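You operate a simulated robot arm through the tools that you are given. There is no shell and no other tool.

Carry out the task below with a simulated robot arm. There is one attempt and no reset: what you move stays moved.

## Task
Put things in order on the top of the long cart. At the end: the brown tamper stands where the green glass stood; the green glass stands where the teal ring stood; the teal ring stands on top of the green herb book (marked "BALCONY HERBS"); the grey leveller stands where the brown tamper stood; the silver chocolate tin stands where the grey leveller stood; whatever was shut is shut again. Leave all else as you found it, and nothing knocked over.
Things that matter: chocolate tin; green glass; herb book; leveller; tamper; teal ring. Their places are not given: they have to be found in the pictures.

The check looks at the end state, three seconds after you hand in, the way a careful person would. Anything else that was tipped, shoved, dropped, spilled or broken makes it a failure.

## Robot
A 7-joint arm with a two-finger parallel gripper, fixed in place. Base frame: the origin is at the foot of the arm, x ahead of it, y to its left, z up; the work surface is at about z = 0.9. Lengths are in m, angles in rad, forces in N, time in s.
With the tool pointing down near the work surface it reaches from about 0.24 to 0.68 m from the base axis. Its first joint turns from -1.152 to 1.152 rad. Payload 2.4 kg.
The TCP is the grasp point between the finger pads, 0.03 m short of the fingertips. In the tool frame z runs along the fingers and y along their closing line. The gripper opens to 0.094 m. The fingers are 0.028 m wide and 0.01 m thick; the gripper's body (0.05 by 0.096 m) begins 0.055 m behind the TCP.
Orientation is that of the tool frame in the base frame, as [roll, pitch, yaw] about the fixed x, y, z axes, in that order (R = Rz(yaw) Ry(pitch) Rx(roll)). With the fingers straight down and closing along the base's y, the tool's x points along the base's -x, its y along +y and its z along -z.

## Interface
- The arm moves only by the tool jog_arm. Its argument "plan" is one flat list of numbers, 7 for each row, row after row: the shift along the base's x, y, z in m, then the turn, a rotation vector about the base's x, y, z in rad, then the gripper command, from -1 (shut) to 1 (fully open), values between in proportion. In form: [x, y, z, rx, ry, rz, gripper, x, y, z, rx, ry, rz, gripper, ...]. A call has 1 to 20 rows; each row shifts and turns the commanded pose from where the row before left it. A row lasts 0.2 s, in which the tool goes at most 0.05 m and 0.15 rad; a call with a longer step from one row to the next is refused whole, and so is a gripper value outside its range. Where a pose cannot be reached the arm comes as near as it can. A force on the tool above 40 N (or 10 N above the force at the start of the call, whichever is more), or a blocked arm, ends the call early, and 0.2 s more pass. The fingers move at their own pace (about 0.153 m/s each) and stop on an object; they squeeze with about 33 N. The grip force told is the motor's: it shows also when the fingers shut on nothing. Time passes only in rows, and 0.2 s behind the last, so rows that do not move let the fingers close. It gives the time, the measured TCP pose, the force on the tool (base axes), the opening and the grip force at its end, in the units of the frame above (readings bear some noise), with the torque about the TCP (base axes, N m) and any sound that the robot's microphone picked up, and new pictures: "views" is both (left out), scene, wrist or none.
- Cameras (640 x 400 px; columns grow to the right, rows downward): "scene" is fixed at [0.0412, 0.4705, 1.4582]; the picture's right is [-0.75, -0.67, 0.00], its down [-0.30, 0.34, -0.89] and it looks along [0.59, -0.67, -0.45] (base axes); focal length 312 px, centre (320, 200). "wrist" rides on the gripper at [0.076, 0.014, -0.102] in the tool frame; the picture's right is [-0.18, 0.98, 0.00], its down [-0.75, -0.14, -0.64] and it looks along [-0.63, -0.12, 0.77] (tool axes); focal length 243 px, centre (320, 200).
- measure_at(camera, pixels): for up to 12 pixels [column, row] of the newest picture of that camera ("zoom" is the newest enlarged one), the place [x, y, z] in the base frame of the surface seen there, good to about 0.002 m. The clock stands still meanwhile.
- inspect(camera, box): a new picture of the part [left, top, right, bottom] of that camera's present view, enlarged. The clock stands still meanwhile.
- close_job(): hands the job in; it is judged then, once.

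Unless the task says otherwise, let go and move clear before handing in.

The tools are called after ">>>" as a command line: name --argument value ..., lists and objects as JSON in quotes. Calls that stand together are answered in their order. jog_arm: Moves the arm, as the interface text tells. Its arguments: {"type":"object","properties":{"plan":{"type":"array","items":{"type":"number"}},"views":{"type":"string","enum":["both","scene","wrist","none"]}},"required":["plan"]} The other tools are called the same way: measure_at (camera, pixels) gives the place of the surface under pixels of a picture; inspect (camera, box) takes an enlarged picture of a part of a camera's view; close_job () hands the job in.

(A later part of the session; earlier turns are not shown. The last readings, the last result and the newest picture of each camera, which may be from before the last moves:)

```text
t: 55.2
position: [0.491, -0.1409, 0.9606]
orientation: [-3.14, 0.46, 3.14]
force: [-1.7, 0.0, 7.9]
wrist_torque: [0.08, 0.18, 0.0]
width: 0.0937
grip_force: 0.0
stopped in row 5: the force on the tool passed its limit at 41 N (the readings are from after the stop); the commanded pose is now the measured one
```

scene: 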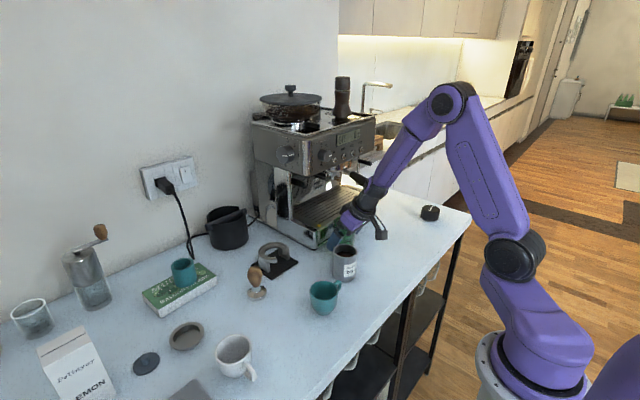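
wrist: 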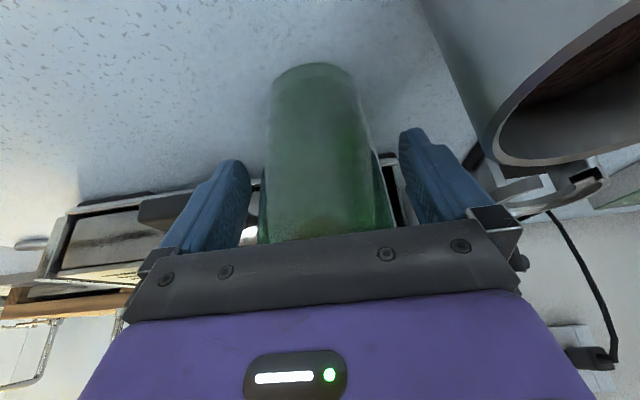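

The force stop came from the gripper's palm touching the glass's rim, because the tilt brings the palm's near edge down to about z=1.0. The glass still looks upright at wrist (325,150). I'll rise 12 mm at once and look again.

>>> jog_arm --plan '[0, 0, 0.006, 0, 0, 0, 1, 0, 0, 0.006, 0, 0, 0, 1, 0, 0, 0, 0, 0, 0, 1]' --views "both"

>>> inspect --camera "scene" --box '[310, 190, 400, 290]'

```text
t: 56.0
position: [0.4901, -0.141, 0.971]
orientation: [-3.139, 0.459, 3.14]
force: [0.7, -0.5, -0.3]
wrist_torque: [-0.02, 0.01, 0.0]
width: 0.0939
grip_force: 0.0
```

scene: 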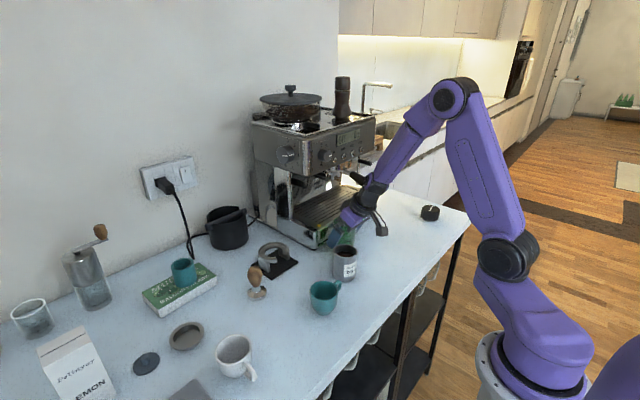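
wrist: 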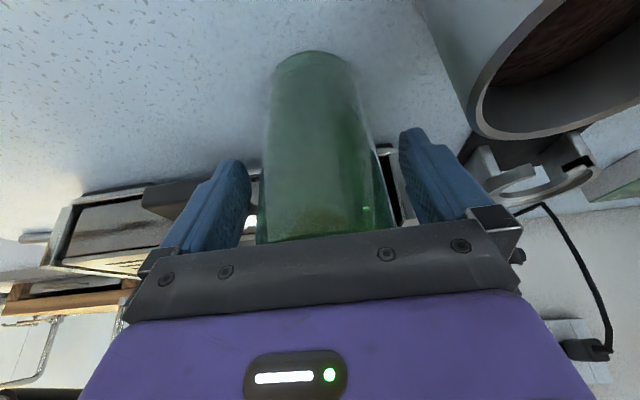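

```text
4.00 times, centred on (355, 240) of scene
```

zoom: 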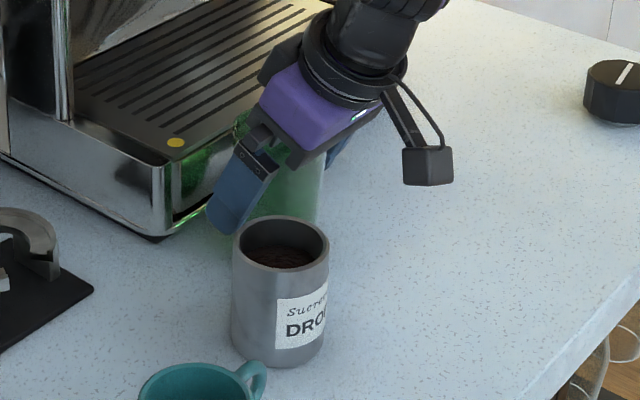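

The glass stands free and upright, and the force is back to zero. I'll close on it at this height.

>>> jog_arm --plan '[0, 0, 0, 0, 0, 0, -1, 0, 0, 0, 0, 0, 0, -1, 0, 0, 0, 0, 0, 0, -1, 0, 0, 0, 0, 0, 0, -1]' --views "both"

```text
t: 57.0
position: [0.4912, -0.1414, 0.972]
orientation: [-3.139, 0.458, 3.138]
force: [-1.7, 1.6, 4.2]
wrist_torque: [0.28, 0.07, 0.05]
width: 0.0698
grip_force: 32.8
```

scene: 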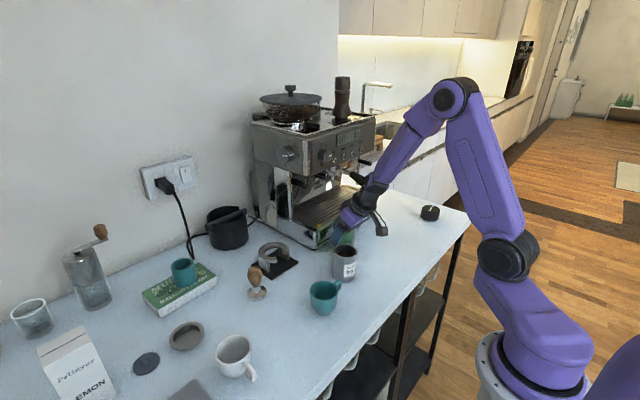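
wrist: 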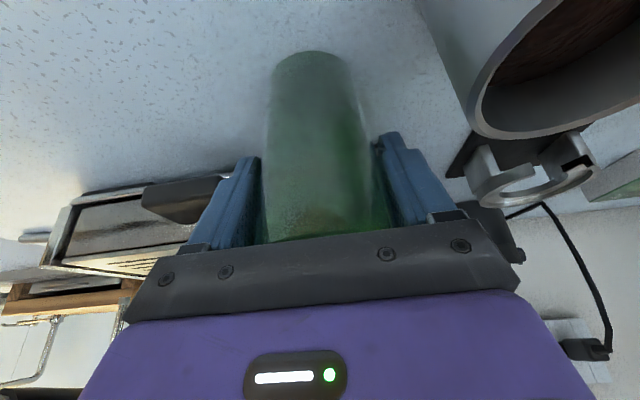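

The glass is gripped (0.0698 m, 33 N). I'll lift it gently, pull back clear of the portafilter handle, swing right and come over the ring's old place.

>>> jog_arm --plan '[0, 0, 0.008, 0, 0, 0, -1, 0, 0, 0.022, 0, 0, 0, -1, 0, 0, 0.03, 0, 0, 0, -1, -0.005, 0, 0.03, 0, 0, 0, -1, -0.035, 0, 0, 0, 0, 0, -1, -0.04, 0, 0, 0, 0, 0, -1, -0.04, -0.01, 0, 0, 0, 0, -1, 0, -0.03, 0, 0, 0, 0, -1, 0, -0.04, 0, 0, 0, 0, -1, 0, -0.04, 0, 0, 0, 0, -1, 0, -0.036, 0, 0, 0, 0, -1, 0.01, -0.02, 0, 0, 0, 0, -1, 0.0263, 0, 0, 0, 0, 0, -1, 0, 0, 0, 0, 0, 0, -1]' --views "both"

```text
t: 60.0
position: [0.4077, -0.3194, 1.0594]
orientation: [-3.14, 0.458, 3.14]
force: [-0.1, -0.7, -1.4]
wrist_torque: [0.02, 0.0, -0.03]
width: 0.0674
grip_force: 32.5
```

scene: 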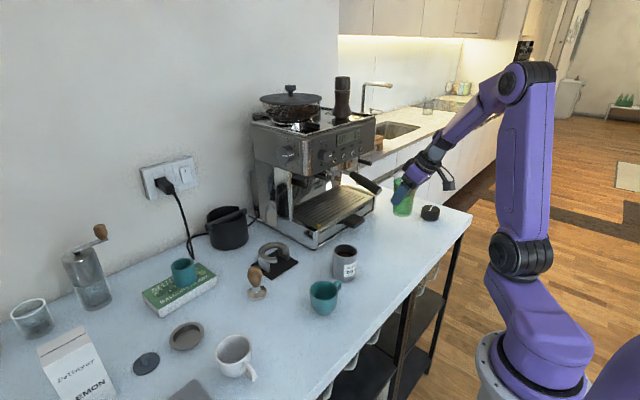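
wrist: 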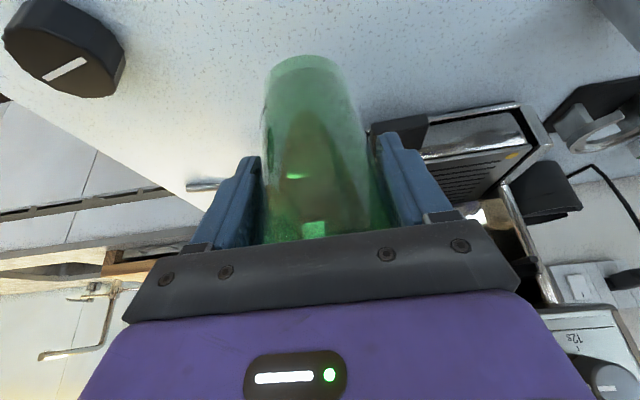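

The glass hangs over the ring's old place at scene (403,197). I'll zoom in to check it is upright before lowering.

>>> inspect --camera "scene" --box '[360, 150, 460, 250]'

```text
4.00 times, centred on (410, 200) of scene
```

zoom: 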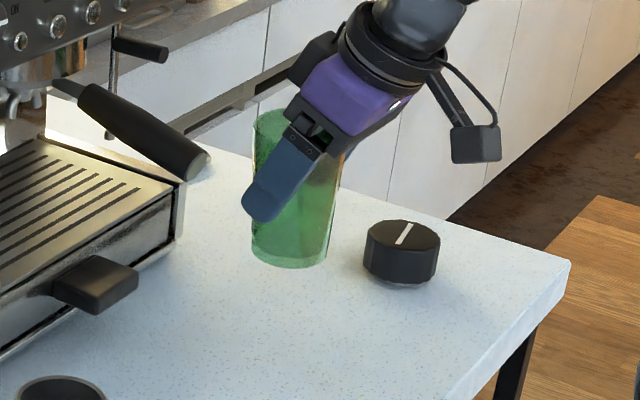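

The glass hangs upright. I'll lower it to just above the surface.

>>> jog_arm --plan '[0, 0.001, -0.03, 0, 0, 0, -1, 0, 0.001, -0.03, 0, 0, 0, -1, 0, 0, -0.018, 0, 0, 0, -1, 0, 0, 0, 0, 0, 0, -1]' --views "wrist"

```text
t: 61.0
position: [0.4071, -0.3157, 0.9816]
orientation: [-3.14, 0.459, 3.141]
force: [-0.4, -0.2, -1.2]
wrist_torque: [-0.01, 0.02, 0.02]
width: 0.0676
grip_force: 32.6
```

wrist: 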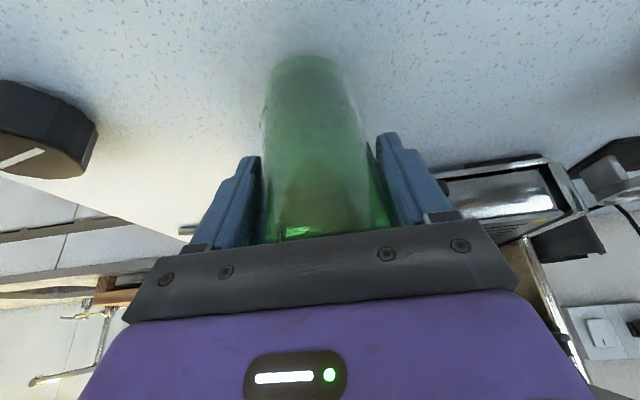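

>>> jog_arm --plan '[0, -0.001, -0.004, 0, 0, 0, -1, 0, 0, -0.003, 0, 0, 0, -1, 0, 0, 0, 0, 0, 0, -1]' --views "none"

```text
t: 61.8
position: [0.4078, -0.3163, 0.9754]
orientation: [-3.139, 0.46, 3.139]
force: [-0.1, 0.4, -1.6]
wrist_torque: [0.01, 0.02, 0.0]
width: 0.0675
grip_force: 32.9
```

No contact yet at z=0.9754. I'll continue in small steps.

>>> jog_arm --plan '[0, 0, -0.002, 0, 0, 0, -1, 0, 0, -0.001, 0, 0, 0, -1, 0, 0, 0, 0, 0, 0, -1]' --views "none"

```text
t: 62.6
position: [0.4064, -0.3158, 0.9717]
orientation: [-3.14, 0.46, 3.141]
force: [0.5, -0.2, -2.4]
wrist_torque: [0.01, 0.0, 0.0]
width: 0.0673
grip_force: 33.2
```

>>> jog_arm --plan '[0, -0.0005, -0.0015, 0, 0, 0, -1, 0, 0, -0.001, 0, 0, 0, -1, 0, 0, 0, 0, 0, 0, -1]' --views "none"

```text
t: 63.4
position: [0.4076, -0.3184, 0.9709]
orientation: [-3.136, 0.461, 3.141]
force: [-2.4, -1.4, 16.3]
wrist_torque: [0.3, -0.07, 0.09]
width: 0.0672
grip_force: 32.5
```

Contact at 16 N, so the glass is on the surface. I'll ease up 1 mm, open and lift clear.

>>> jog_arm --plan '[0, 0, 0.001, 0, 0, 0, -1, 0, 0, 0, 0, 0, 0, 0.6, 0, 0, 0, 0, 0, 0, 1, 0, 0, 0, 0, 0, 0, 1, 0, 0, 0.03, 0, 0, 0, 1, 0, 0, 0.045, 0, 0, 0, 1, 0, 0, 0.045, 0, 0, 0, 1, -0.03, 0, 0.03, 0, 0, 0, 1, -0.04, 0, 0, 0, 0, 0, 1, 0, 0, 0, 0, 0, 0, 1]' --views "both"

>>> inspect --camera "scene" --box '[320, 170, 460, 280]'

```text
t: 65.6
position: [0.337, -0.3175, 1.1215]
orientation: [-3.14, 0.458, 3.138]
force: [0.1, 0.9, 0.6]
wrist_torque: [0.0, 0.01, 0.03]
width: 0.0943
grip_force: 0.1
```

scene: 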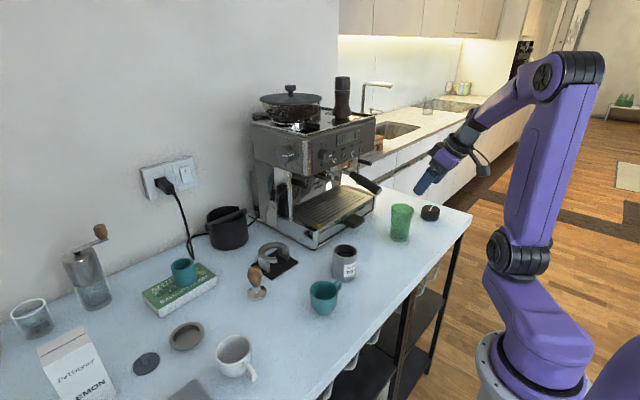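
wrist: 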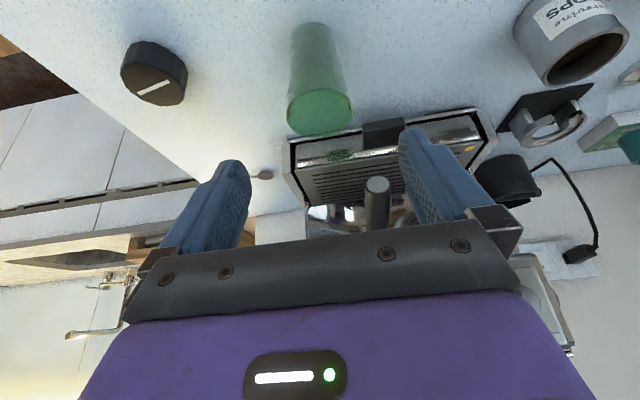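

```text
3.64 times, centred on (390, 225) of scene
```

zoom: 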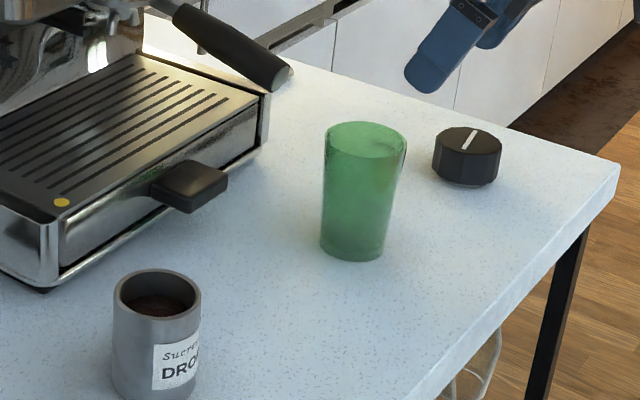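

The glass stands upright on the ring's old place at scene (401,222), clear of the puck. With it gone, the tray front and its slots are in full view, so I'll enlarge them to see whether anything is inside.

>>> inspect --camera "wrist" --box '[280, 100, 500, 220]'

>>> inspect --camera "scene" --box '[300, 175, 390, 250]'

```text
2.91 times, centred on (390, 160) of wrist
```

zoom: 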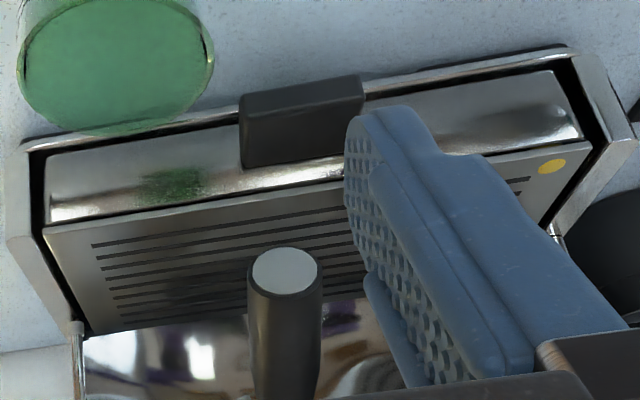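

```text
5.33 times, centred on (345, 212) of scene
```

zoom: 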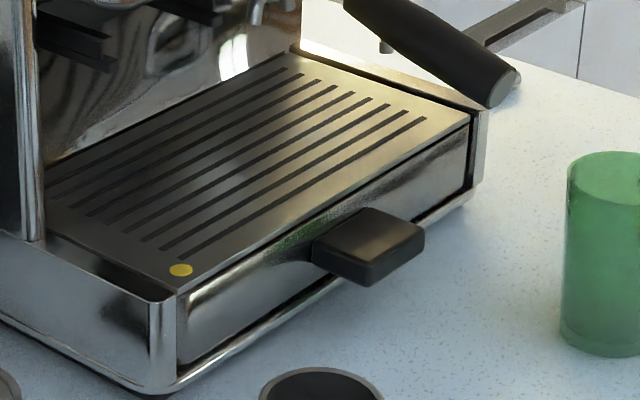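

The tray is low and closed and its slots show nothing, so I'll leave it alone. Next is the tamper, so I'll swing over to view it at (0.533, 0.145).

>>> jog_arm --plan '[0.003, 0.046, 0.003, 0, 0, 0, 1, 0.003, 0.046, 0.003, 0, 0, 0, 1, 0.003, 0.046, 0.003, 0, 0, 0, 1, 0.003, 0.046, 0, 0, 0, 0, 1, 0.003, 0.046, 0, 0, 0, 0, 1, 0.003, 0.046, 0, 0, 0, 0, 1, 0.003, 0.046, 0, 0, 0, 0, 1, 0.003, 0.046, 0, 0, 0, 0, 1, 0.003, 0.046, 0, 0, 0, 0, 1, 0.003, 0.046, 0, 0, 0, 0, 1, 0, 0, 0, 0, 0, 0, 1]' --views "both"

>>> inspect --camera "wrist" --box '[240, 0, 440, 140]'

```text
t: 68.0
position: [0.368, 0.1433, 1.1313]
orientation: [-3.14, 0.458, 3.14]
force: [0.1, 0.3, 0.2]
wrist_torque: [0.01, -0.01, -0.01]
width: 0.0942
grip_force: 0.2
```

scene: 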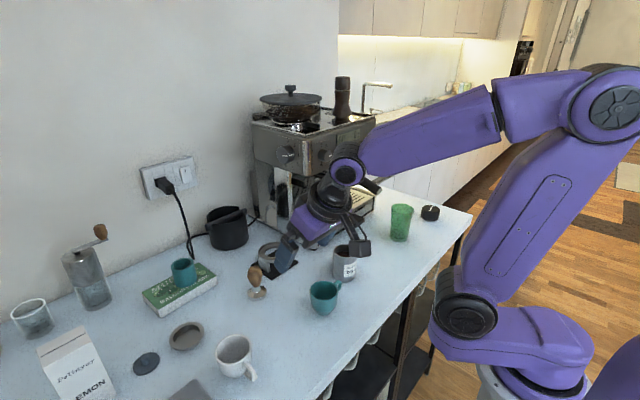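
wrist: 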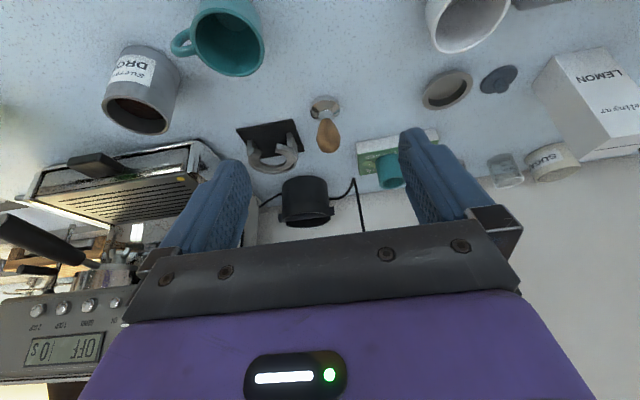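

```text
2.86 times, centred on (340, 70) of wrist
```

zoom: 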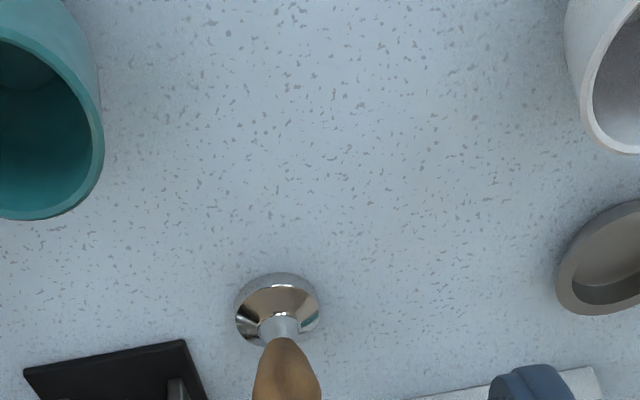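

The tamper shows at wrist (325,110) for the base and (328,137) for the handle. I'll measure its base and handle in both pictures.

>>> measure_at --camera "wrist" --pixels '[[312, 108], [339, 106], [325, 96], [325, 105], [326, 117], [327, 125], [328, 135], [328, 148], [318, 137], [338, 136], [322, 130], [333, 130]]'

>>> measure_at --camera "scene" --pixels '[[248, 293], [267, 292], [257, 300], [257, 286], [254, 264], [254, 272], [254, 279], [248, 272], [261, 272], [257, 290], [252, 268], [258, 268]]'

>>> inspect --camera "scene" --box '[235, 255, 285, 305]'

```text
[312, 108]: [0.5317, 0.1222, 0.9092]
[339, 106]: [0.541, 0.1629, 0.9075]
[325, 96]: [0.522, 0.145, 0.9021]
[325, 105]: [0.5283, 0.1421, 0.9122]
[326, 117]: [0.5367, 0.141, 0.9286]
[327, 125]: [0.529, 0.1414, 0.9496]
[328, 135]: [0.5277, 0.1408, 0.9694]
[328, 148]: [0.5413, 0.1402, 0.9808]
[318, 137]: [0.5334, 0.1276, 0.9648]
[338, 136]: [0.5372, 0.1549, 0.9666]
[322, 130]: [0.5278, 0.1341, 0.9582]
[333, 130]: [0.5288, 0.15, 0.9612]
```

```text
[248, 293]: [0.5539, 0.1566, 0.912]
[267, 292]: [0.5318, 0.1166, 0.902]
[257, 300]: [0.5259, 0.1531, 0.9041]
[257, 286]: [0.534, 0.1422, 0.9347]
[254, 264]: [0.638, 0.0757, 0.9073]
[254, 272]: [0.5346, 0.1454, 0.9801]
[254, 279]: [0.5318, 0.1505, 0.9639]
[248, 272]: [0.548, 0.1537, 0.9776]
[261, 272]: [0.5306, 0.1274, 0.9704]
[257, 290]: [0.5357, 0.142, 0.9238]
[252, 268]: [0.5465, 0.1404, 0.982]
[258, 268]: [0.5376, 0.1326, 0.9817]
```

```text
8.00 times, centred on (260, 280) of scene
```

zoom: 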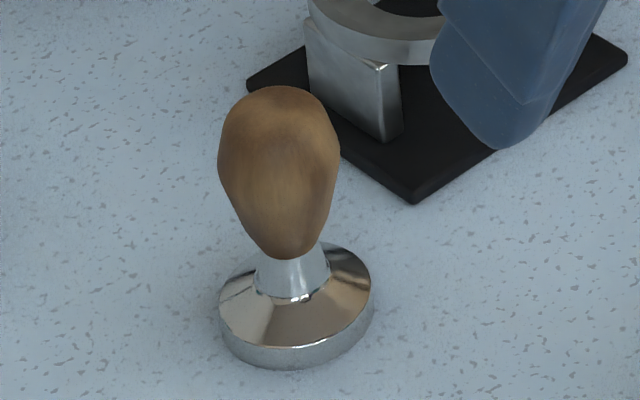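

The tamper's axis is at about (0.544, 0.141), with a 0.045 m base and a 0.033 m wide handle topping out at z≈0.985. I'll move over it and come down with the fingers on either side of the handle.

>>> jog_arm --plan '[0.044, -0.0006, -0.017, 0, 0, 0, 1, 0.044, -0.0006, -0.017, 0, 0, 0, 1, 0.044, -0.0006, -0.017, 0, 0, 0, 1, 0.044, -0.0005, -0.017, 0, 0, 0, 1, 0, 0, 0, 0, 0, 0, 1]' --views "both"

```text
t: 69.2
position: [0.5418, 0.1407, 1.0627]
orientation: [-3.14, 0.461, 3.14]
force: [-0.3, -0.4, -0.4]
wrist_torque: [-0.04, 0.03, -0.06]
width: 0.0939
grip_force: 0.2
```

scene: 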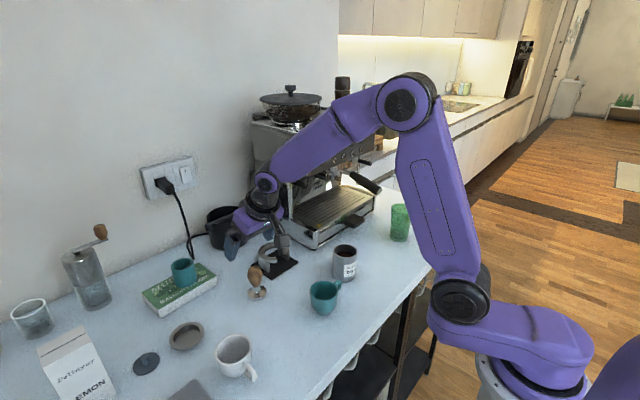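
wrist: 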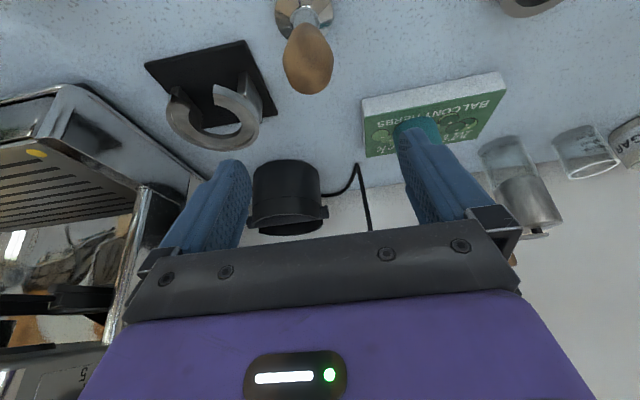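

The tamper's handle is at wrist (308,60), just inside the fingers' line. I'll check its centre again from this close view before going down.

>>> measure_at --camera "wrist" --pixels '[[285, 60], [331, 60], [308, 92], [308, 60], [307, 35], [278, 15], [330, 12], [305, 8]]'

```text
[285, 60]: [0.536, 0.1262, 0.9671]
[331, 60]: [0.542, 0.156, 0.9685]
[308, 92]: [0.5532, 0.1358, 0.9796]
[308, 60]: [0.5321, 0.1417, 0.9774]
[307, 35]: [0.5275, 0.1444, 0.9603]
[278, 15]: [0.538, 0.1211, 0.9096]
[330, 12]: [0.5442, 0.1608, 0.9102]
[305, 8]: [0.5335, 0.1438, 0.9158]
```

The close view gives the tamper's axis at about (0.542, 0.141). I'll go down to z≈0.968 and close on the handle.

>>> jog_arm --plan '[0, 0, -0.035, 0, 0, 0, 1, 0, 0, -0.035, 0, 0, 0, 1, 0, 0, -0.0245, 0, 0, 0, 1, 0, 0, 0, 0, 0, 0, 1, 0, 0, 0, 0, 0, 0, 0, 0, 0, 0, 0, 0, 0, -1, 0, 0, 0, 0, 0, 0, -1, 0, 0, 0, 0, 0, 0, -1]' --views "both"

```text
t: 71.0
position: [0.5411, 0.1406, 0.9683]
orientation: [-3.139, 0.458, 3.141]
force: [0.2, -1.0, -0.2]
wrist_torque: [0.03, 0.01, -0.04]
width: 0.0354
grip_force: 33.0
```

scene: 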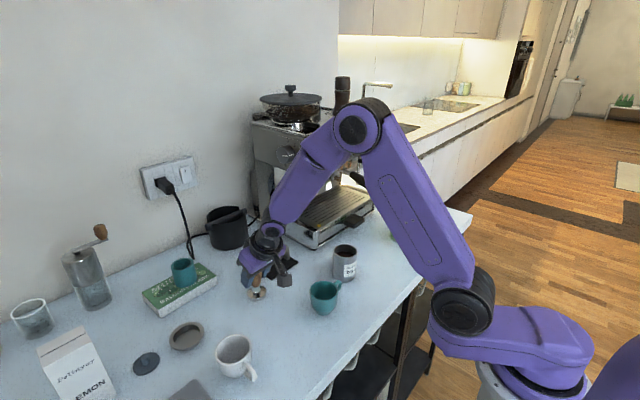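
wrist: 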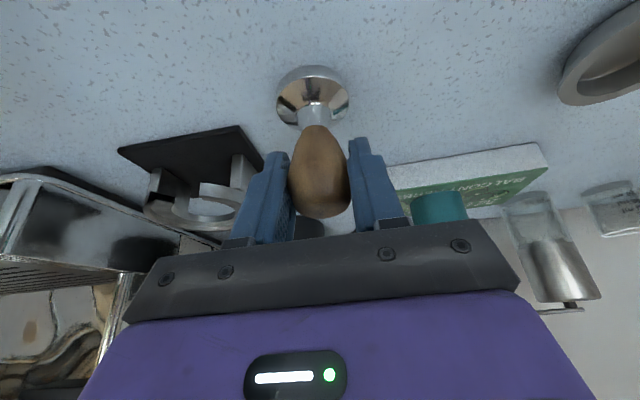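

The handle is held at 0.0354 m with 33 N, and the base still sits flat at wrist (313,97). I'll measure its base once more, since the leveller has to stand there, then lift.

>>> measure_at --camera "wrist" --pixels '[[279, 97], [347, 97], [312, 68], [312, 80], [283, 85], [342, 83], [313, 108], [318, 205]]'

>>> jog_arm --plan '[0, 0, 0.01, 0, 0, 0, -1, 0, 0, 0.03, 0, 0, 0, -1, 0, 0, 0.04, 0, 0, 0, -1, 0, 0, 0, 0, 0, 0, -1]' --views "both"

```text
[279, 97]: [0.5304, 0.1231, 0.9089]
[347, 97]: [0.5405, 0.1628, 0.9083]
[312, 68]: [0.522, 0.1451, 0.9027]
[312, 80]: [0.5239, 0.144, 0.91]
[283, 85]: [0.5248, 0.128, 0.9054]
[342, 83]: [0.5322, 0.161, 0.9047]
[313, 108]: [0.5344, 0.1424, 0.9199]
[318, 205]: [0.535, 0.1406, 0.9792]
```

```text
t: 72.0
position: [0.5434, 0.1418, 1.0486]
orientation: [-3.14, 0.457, 3.139]
force: [0.7, -0.2, -5.1]
wrist_torque: [0.01, 0.03, -0.03]
width: 0.0354
grip_force: 32.6
```

scene: 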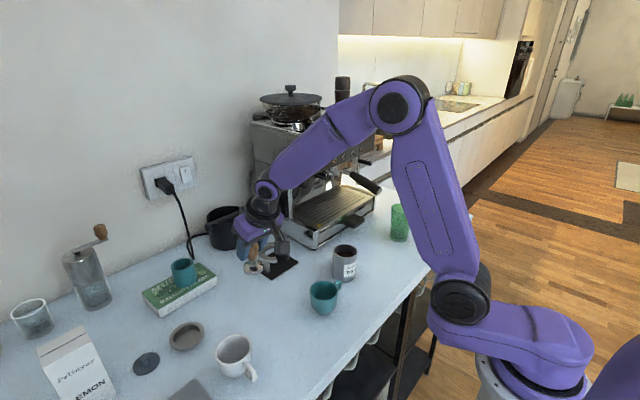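
wrist: 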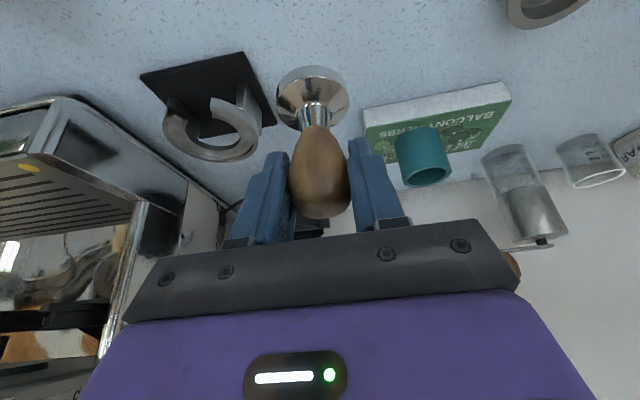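

The lift shows about 4.5 N extra downward, so the tamper is steel and hangs straight at wrist (315,140). Its old place is fixed at (0.5435, 0.141). I'll carry it over to the glass's old place at (0.489, -0.1405).

>>> jog_arm --plan '[-0.03, -0.02, 0.03, 0, 0, 0, -1, -0.035, -0.03, 0.015, 0, 0, 0, -1, -0.03, -0.035, 0, 0, 0, 0, -1, 0, -0.045, 0, 0, 0, 0, -1, 0, -0.045, 0, 0, 0, 0, -1, 0, -0.045, 0, 0, 0, 0, -1, 0.01, -0.045, 0, 0, 0, 0, -1, 0.029, -0.018, 0, 0, 0, 0, -1, 0, 0, 0, 0, 0, 0, -1]' --views "both"

```text
t: 74.0
position: [0.4868, -0.1431, 1.0933]
orientation: [-3.14, 0.459, 3.14]
force: [0.6, 0.0, -5.2]
wrist_torque: [0.02, 0.04, 0.01]
width: 0.0353
grip_force: 32.5
```

scene: 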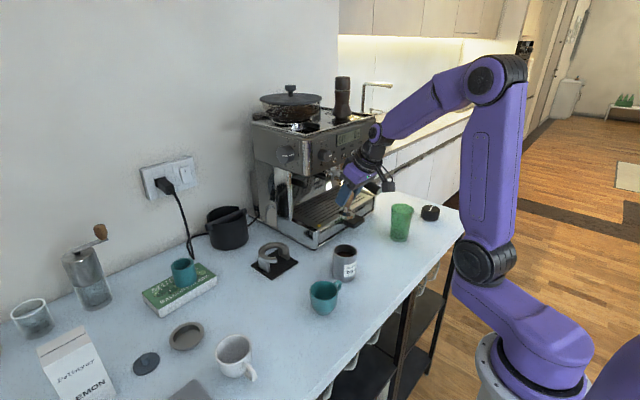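
wrist: 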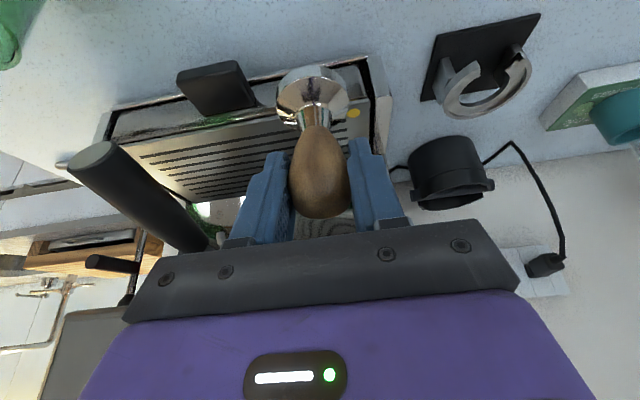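

The tamper hangs over the glass's old place, clear of the tray handle at wrist (215,88). I'll lower it to just above the surface.

>>> jog_arm --plan '[0, 0.001, -0.04, 0, 0, 0, -1, 0, 0.001, -0.04, 0, 0, 0, -1, 0, 0, -0.028, 0, 0, 0, -1, 0, 0, -0.009, 0, 0, 0, -1, 0, 0, 0, 0, 0, 0, -1]' --views "both"

```text
t: 75.2
position: [0.4865, -0.1406, 0.9767]
orientation: [-3.139, 0.458, 3.139]
force: [-0.5, -0.2, -5.9]
wrist_torque: [0.0, 0.03, -0.03]
width: 0.0353
grip_force: 33.2
```

scene: 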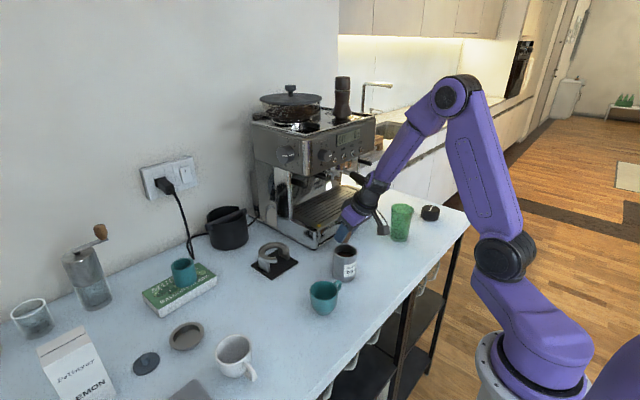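
wrist: 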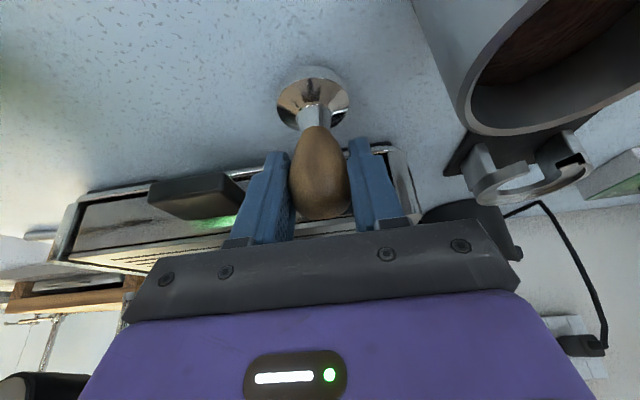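

There is still about 5.5 N of hanging weight and no contact. I'll lower in small steps to the surface.

>>> jog_arm --plan '[0, 0, -0.004, 0, 0, 0, -1, 0, 0, -0.003, 0, 0, 0, -1, 0, 0, 0, 0, 0, 0, -1]' --views "none"

```text
t: 76.0
position: [0.4863, -0.1409, 0.9689]
orientation: [-3.14, 0.46, 3.14]
force: [-0.4, 0.2, -6.0]
wrist_torque: [-0.01, 0.04, 0.03]
width: 0.0354
grip_force: 33.1
```

>>> jog_arm --plan '[0, 0, -0.0015, 0, 0, 0, -1, 0, 0, -0.001, 0, 0, 0, -1, 0, 0, 0, 0, 0, 0, -1]' --views "none"

```text
t: 76.8
position: [0.4883, -0.1406, 0.9667]
orientation: [-3.139, 0.46, 3.139]
force: [-4.6, 1.1, 10.7]
wrist_torque: [0.39, 0.47, 0.02]
width: 0.0356
grip_force: 33.3
```

The force reached 10.7 N upward, so the tamper stands on the surface. I'll ease up 1 mm, open, and lift clear.

>>> jog_arm --plan '[0, 0, 0.001, 0, 0, 0, -1, 0, 0, 0, 0, 0, 0, 0, 0, 0, 0, 0, 0, 0, 0.7, 0, 0, 0, 0, 0, 0, 0.7, 0, 0, 0.03, 0, 0, 0, 0.7, 0, 0, 0.04, 0, 0, 0, 0.8, 0, 0, 0.04, 0, 0, 0, 1, -0.04, 0, 0.02, 0, 0, 0, 1, -0.045, 0, 0, 0, 0, 0, 1, -0.04, 0, 0, 0, 0, 0, 1, 0, 0, 0, 0, 0, 0, 1]' --views "both"

>>> inspect --camera "scene" --box '[310, 180, 460, 300]'

```text
t: 79.2
position: [0.3613, -0.1395, 1.098]
orientation: [-3.141, 0.458, 3.14]
force: [1.0, 0.1, -0.3]
wrist_torque: [-0.01, -0.02, -0.01]
width: 0.0939
grip_force: 0.0
```

scene: 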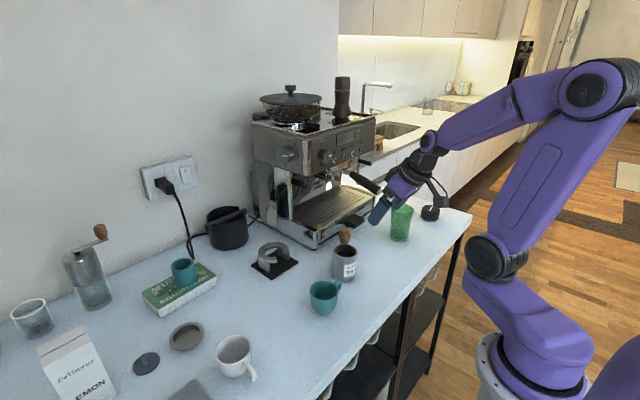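
wrist: 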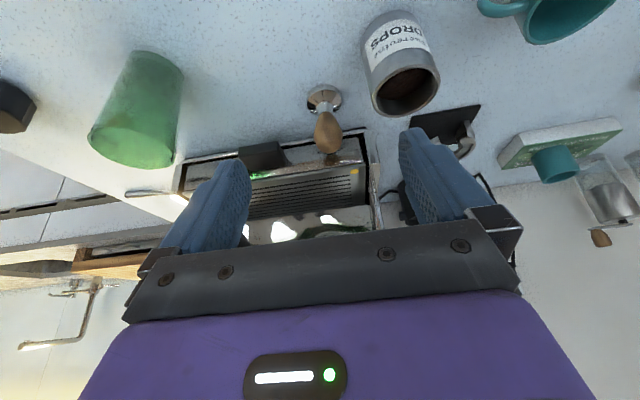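

```text
3.33 times, centred on (385, 240) of scene
```

zoom: 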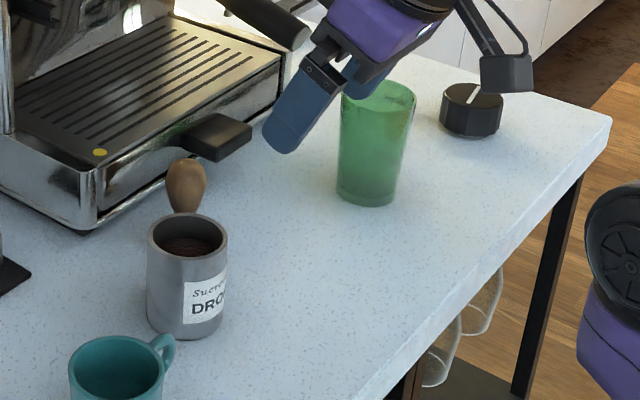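

The tamper stands upright at wrist (325,115), in the glass's old place. I'll read the tin's label and look at its contents from this view.

>>> inspect --camera "wrist" --box '[350, 0, 450, 125]'

>>> measure_at --camera "wrist" --pixels '[[371, 90], [439, 85], [400, 68], [405, 114], [405, 95], [395, 15], [370, 25], [420, 20], [312, 105], [341, 98], [325, 88], [327, 140]]'

```text
3.20 times, centred on (400, 62) of wrist
```

zoom: 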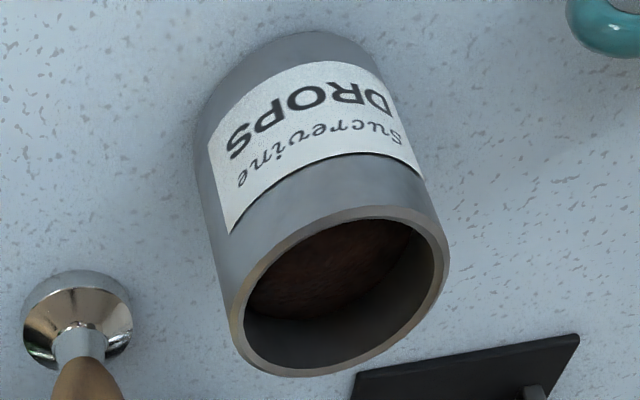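

```text
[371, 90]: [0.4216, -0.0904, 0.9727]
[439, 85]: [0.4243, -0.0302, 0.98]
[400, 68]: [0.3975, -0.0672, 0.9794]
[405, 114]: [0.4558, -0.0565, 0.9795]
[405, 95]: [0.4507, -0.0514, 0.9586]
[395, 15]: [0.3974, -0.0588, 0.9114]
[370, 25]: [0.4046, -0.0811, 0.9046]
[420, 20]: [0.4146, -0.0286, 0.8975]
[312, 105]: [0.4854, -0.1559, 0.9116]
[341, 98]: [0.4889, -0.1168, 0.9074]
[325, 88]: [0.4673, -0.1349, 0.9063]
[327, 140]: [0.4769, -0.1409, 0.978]
```

The tin's label reads "Sucrevine DROPS" with brown chocolate inside, and its rim centre is at (0.4265, -0.0605), radius 0.03. Now I'll swing over to the puck with the tool straightened to vertical. I plan to weigh it in the gripper, since a real metal leveller should be heavy.

>>> jog_arm --plan '[-0.005, -0.045, 0.008, 0, 0.1145, 0, 1, -0.005, -0.045, 0.008, 0, 0.1145, 0, 1, -0.005, -0.045, 0.008, 0, 0.1145, 0, 1, -0.005, -0.045, 0.008, 0, 0.1145, 0, 1, 0, -0.045, 0, 0, 0, 0, 1, 0, -0.045, 0, 0, 0, 0, 1, 0, -0.045, 0, 0, 0, 0, 1, 0, -0.043, 0, 0, 0, 0, 1, 0.022, 0, -0.01, 0, 0, 0, 1, 0.022, 0, -0.01, 0, 0, 0, 1, 0, 0, 0, 0, 0, 0, 1]' --views "both"

```text
t: 81.6
position: [0.3861, -0.4976, 1.1095]
orientation: [-3.139, 0.002, 3.139]
force: [0.6, 0.5, -0.2]
wrist_torque: [-0.01, 0.0, 0.0]
width: 0.0938
grip_force: 0.1
```

scene: 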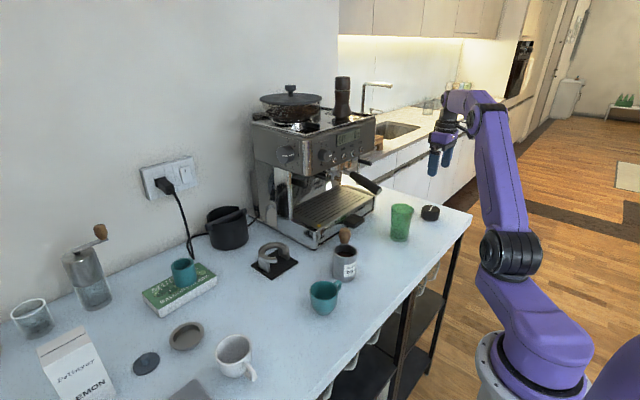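
wrist: 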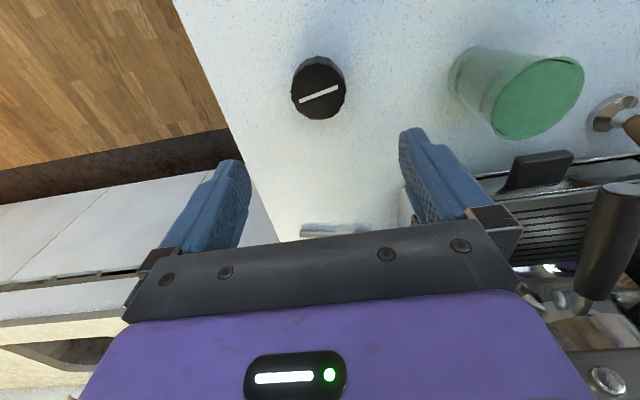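

The puck is at wrist (318,87), and the gripper points straight down over it. I'll measure its rim again to fix its place exactly.

>>> measure_at --camera "wrist" --pixels '[[292, 92], [345, 88], [317, 60], [320, 118], [318, 87], [310, 58], [330, 112], [300, 70], [340, 105]]'

>>> jog_arm --plan '[0, 0, -0.045, 0, 0, 0, 1, 0, 0, -0.045, 0, 0, 0, 1, 0, 0, -0.04, 0, 0, 0, 1, 0, 0, -0.025, 0, 0, 0, 1, 0, 0, 0, 0, 0, 0, 1]' --views "both"

```text
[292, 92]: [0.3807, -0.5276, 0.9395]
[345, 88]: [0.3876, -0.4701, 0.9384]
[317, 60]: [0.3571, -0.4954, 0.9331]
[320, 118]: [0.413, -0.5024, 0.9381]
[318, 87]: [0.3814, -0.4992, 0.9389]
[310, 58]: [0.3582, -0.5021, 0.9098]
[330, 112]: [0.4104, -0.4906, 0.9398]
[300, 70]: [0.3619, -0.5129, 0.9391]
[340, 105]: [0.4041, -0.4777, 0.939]
```

```text
t: 82.8
position: [0.3858, -0.4978, 0.9549]
orientation: [-3.139, 0.001, 3.141]
force: [0.4, -0.1, 0.3]
wrist_torque: [-0.01, -0.01, 0.04]
width: 0.0941
grip_force: 0.1
```

scene: 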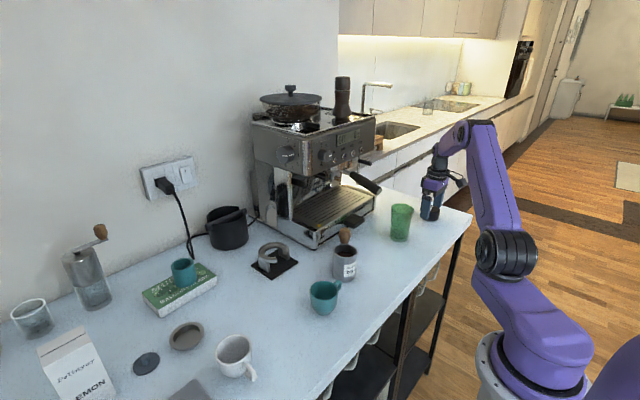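
wrist: 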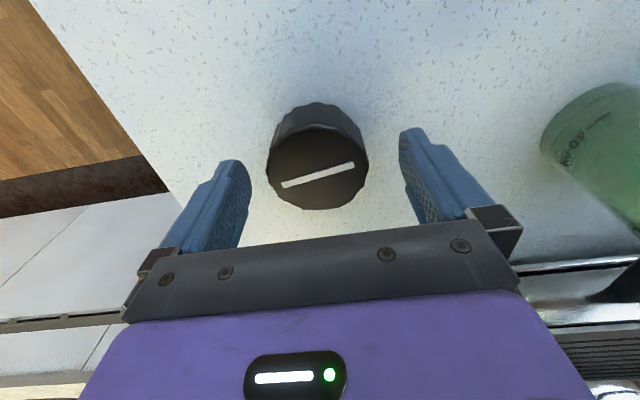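

The puck's centre is (0.385, -0.4985), its diameter about 0.057 m, and the 57–58 mm size is typical for a coffee leveller. I'll lower to z≈0.937 and close on it.

>>> jog_arm --plan '[0, 0, -0.012, 0, 0, 0, 1, 0, 0, -0.006, 0, 0, 0, 1, 0, 0, 0, 0, 0, 0, 1, 0, 0, 0, 0, 0, 0, 0.3, 0, 0, 0, 0, 0, 0, -1, 0, 0, 0, 0, 0, 0, -1, 0, 0, 0, 0, 0, 0, -1]' --views "wrist"

```text
t: 84.4
position: [0.3872, -0.4975, 0.9376]
orientation: [-3.138, 0.002, 3.14]
force: [1.2, -1.2, 0.6]
wrist_torque: [-0.05, -0.06, 0.02]
width: 0.0598
grip_force: 33.3
```

wrist: 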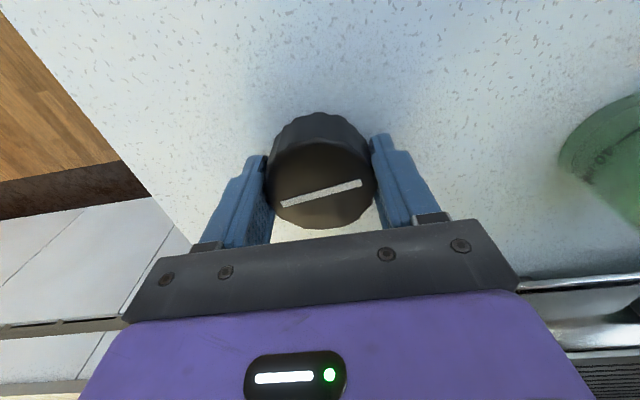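

The puck is held at 0.0598 m. I'll lift it a few centimetres and read the force for its weight.

>>> jog_arm --plan '[0, 0, 0.008, 0, 0, 0, -1, 0, 0, 0.03, 0, 0, 0, -1, 0, 0, 0, 0, 0, 0, -1, 0, 0, 0, 0, 0, 0, -1]' --views "both"

>>> jog_arm --plan '[0, 0, 0, 0, 0, 0, -1, 0, 0, 0, 0, 0, 0, -1]' --views "none"

>>> jog_arm --plan '[0, 0, 0, 0, 0, 0, -1]' --views "none"

>>> jog_arm --plan '[0, 0, 0, 0, 0, 0, -1]' --views "none"

```text
t: 85.4
position: [0.3853, -0.4983, 0.9743]
orientation: [-3.14, 0.0, 3.14]
force: [-0.1, 0.0, -2.7]
wrist_torque: [0.01, -0.01, 0.02]
width: 0.0597
grip_force: 32.9
```

scene: 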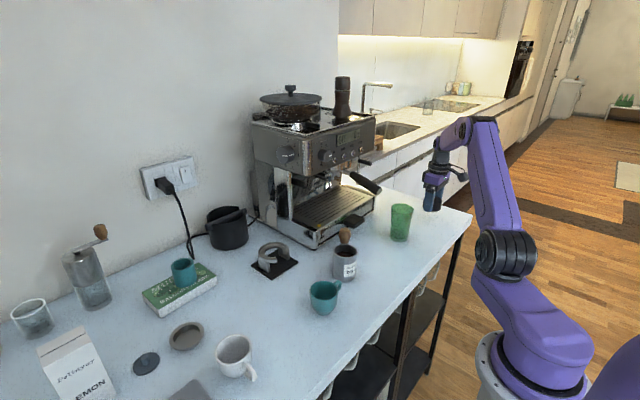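
wrist: 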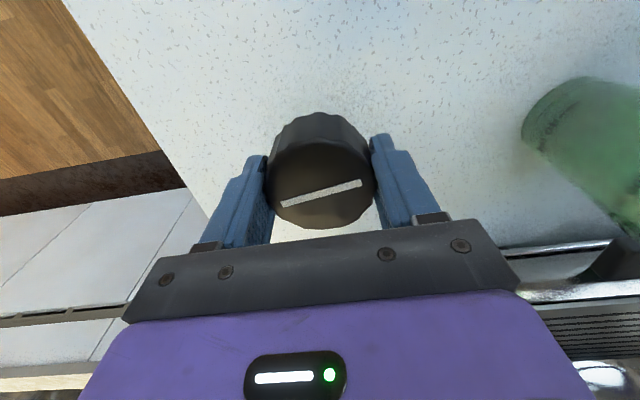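

```text
t: 86.0
position: [0.3872, -0.498, 0.9752]
orientation: [-3.138, 0.003, 3.14]
force: [0.6, -0.9, -2.4]
wrist_torque: [0.01, 0.0, 0.05]
width: 0.0598
grip_force: 32.9
```

```text
t: 86.4
position: [0.3854, -0.4985, 0.9743]
orientation: [-3.138, 0.004, 3.138]
force: [-0.6, 0.3, -2.5]
wrist_torque: [-0.01, 0.02, -0.01]
width: 0.0598
grip_force: 33.0
```

```text
t: 86.8
position: [0.3852, -0.4982, 0.9738]
orientation: [-3.138, 0.001, 3.14]
force: [0.2, -1.1, -2.0]
wrist_torque: [0.02, -0.01, -0.03]
width: 0.0597
grip_force: 33.4
```

The puck weighs about 2.4 N (0.24 kg), dense like a metal tool rather than a plastic timer. While I hold it, I'll raise it to open space and tip it so the scene camera can see its underside.

>>> jog_arm --plan '[0, 0, 0.045, 0, 0, 0, -1, 0, 0.005, 0.045, 0, 0, 0, -1, -0.02, 0.01, 0.045, 0, 0, 0, -1, -0.03, 0.01, 0.04, 0, 0, 0, -1, -0.03, 0.02, 0.02, 0.14, 0, 0, -1, 0, 0.03, 0.01, 0.14, 0, 0, -1, 0, 0.03, 0, 0.14, 0, 0, -1, 0, 0.03, 0, 0.14, 0, 0, -1, 0, 0.03, 0, 0.14, 0, 0, -1, 0, 0, 0, 0, 0, 0, -1]' --views "both"

```text
refused: row 3 steps farther than a row can; nothing moved
```

>>> jog_arm --plan '[0, 0, 0.045, 0, 0, 0, -1, 0, 0.005, 0.045, 0, 0, 0, -1, -0.02, 0.01, 0.04, 0, 0, 0, -1, -0.03, 0.01, 0.035, 0, 0, 0, -1, -0.03, 0.02, 0.02, 0.14, 0, 0, -1, 0, 0.03, 0.01, 0.14, 0, 0, -1, 0, 0.03, 0, 0.14, 0, 0, -1, 0, 0.03, 0, 0.14, 0, 0, -1, 0, 0.03, 0, 0.14, 0, 0, -1, 0, 0, 0, 0, 0, 0, -1]' --views "both"

```text
t: 89.0
position: [0.305, -0.3338, 1.1699]
orientation: [2.442, 0.001, 3.14]
force: [0.5, -0.9, -1.9]
wrist_torque: [-0.03, 0.05, 0.0]
width: 0.0599
grip_force: 33.2
```

scene: 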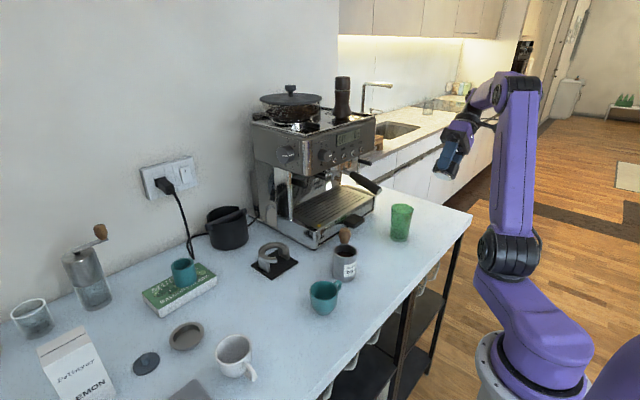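
wrist: 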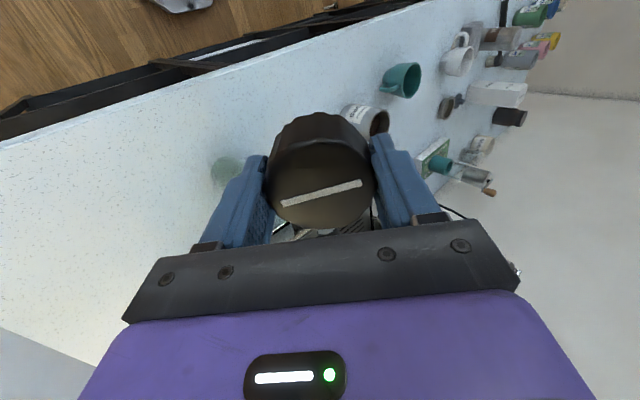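

The tip is going as planned and the puck stays firm. I'll turn about 0.85 rad further.

>>> jog_arm --plan '[0, 0, 0.01, 0.14, 0, 0, -1, 0, 0, 0.01, 0.14, 0, 0, -1, 0, 0, 0.01, 0.14, 0, 0, -1, 0, 0, 0.01, 0.14, 0, 0, -1, 0, 0, 0, 0.14, 0, 0, -1, 0, 0, 0, 0.14, 0, 0, -1, 0, 0, 0, 0, 0, 0, -1]' --views "scene"

>>> inspect --camera "scene" --box '[430, 110, 500, 180]'

```text
t: 90.6
position: [0.2541, -0.2019, 1.1421]
orientation: [1.605, -0.002, 3.14]
force: [0.0, -0.4, -2.5]
wrist_torque: [-0.07, 0.05, -0.02]
width: 0.0597
grip_force: 33.1
out of reach, approached as far as the arm can: row 2, 3, 4, 5, 6
```

scene: 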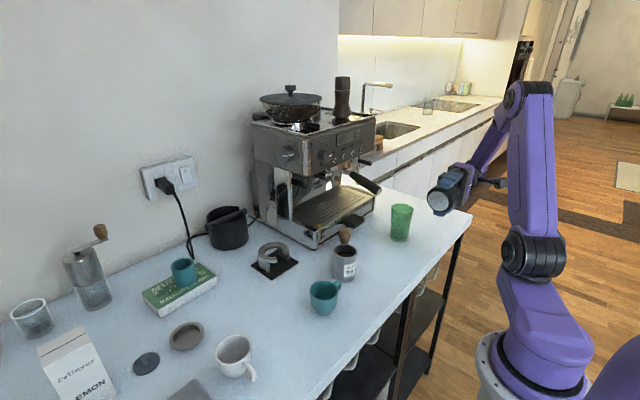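

```text
5.71 times, centred on (465, 145) of scene
```

zoom: 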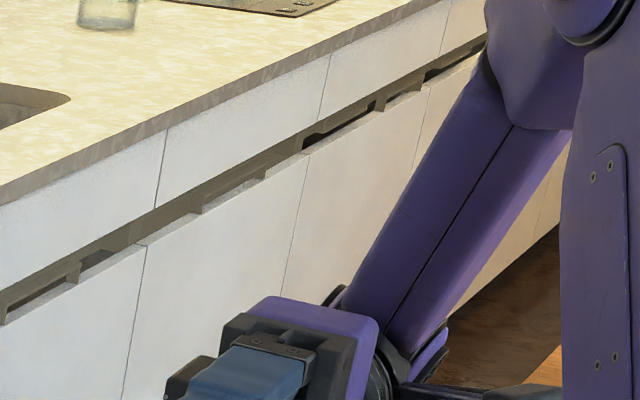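

The arm stopped near its limit at (0.254, -0.202, 1.142), but the puck's underside now faces the scene camera at (439,200). I'll enlarge it.

>>> inspect --camera "scene" --box '[420, 180, 460, 220]'

```text
10.00 times, centred on (440, 200) of scene
```

zoom: 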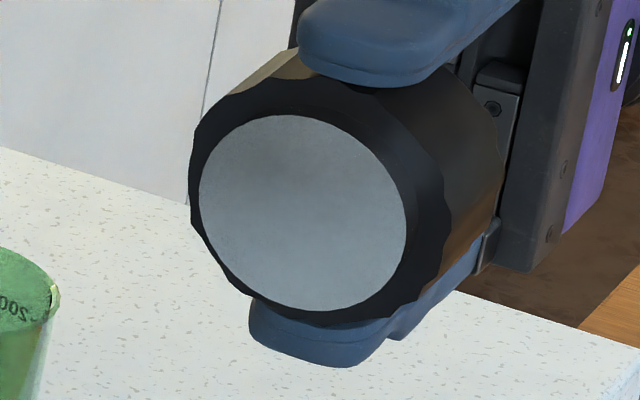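

The underside is a flat silver foot about 0.045 m across, the same size as the tamper's base, so it fits the same basket. That settles the puck as the leveller. I'll turn it back upright the way it came.

>>> jog_arm --plan '[0, 0, 0, -0.14, 0, 0, -1, 0, 0, 0, -0.14, 0, 0, -1, 0, 0, -0.01, -0.14, 0, 0, -1, 0, 0, -0.01, -0.14, 0, 0, -1, 0, 0, -0.01, -0.14, 0, 0, -1, 0, 0, -0.01, -0.14, 0, 0, -1, 0, 0, 0, 0, 0, 0, -1]' --views "both"

```text
t: 92.2
position: [0.2534, -0.2007, 1.1009]
orientation: [2.445, 0.0, 3.14]
force: [0.2, -0.1, -3.7]
wrist_torque: [-0.05, 0.01, -0.01]
width: 0.0594
grip_force: 32.9
```

scene: 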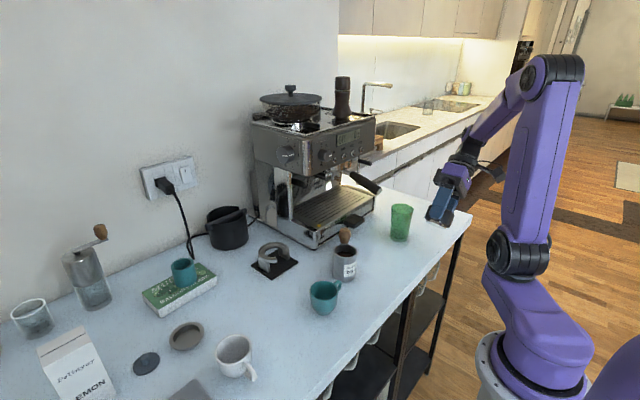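
wrist: 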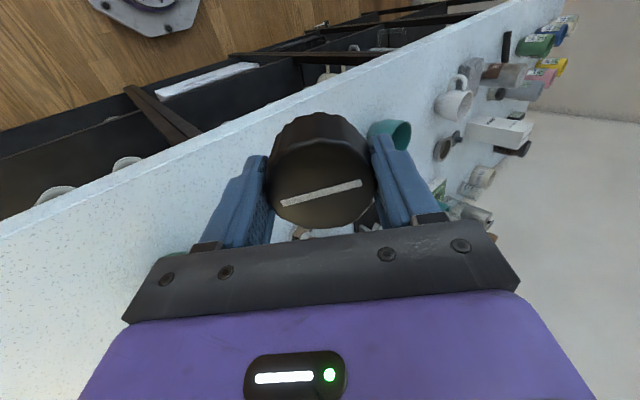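

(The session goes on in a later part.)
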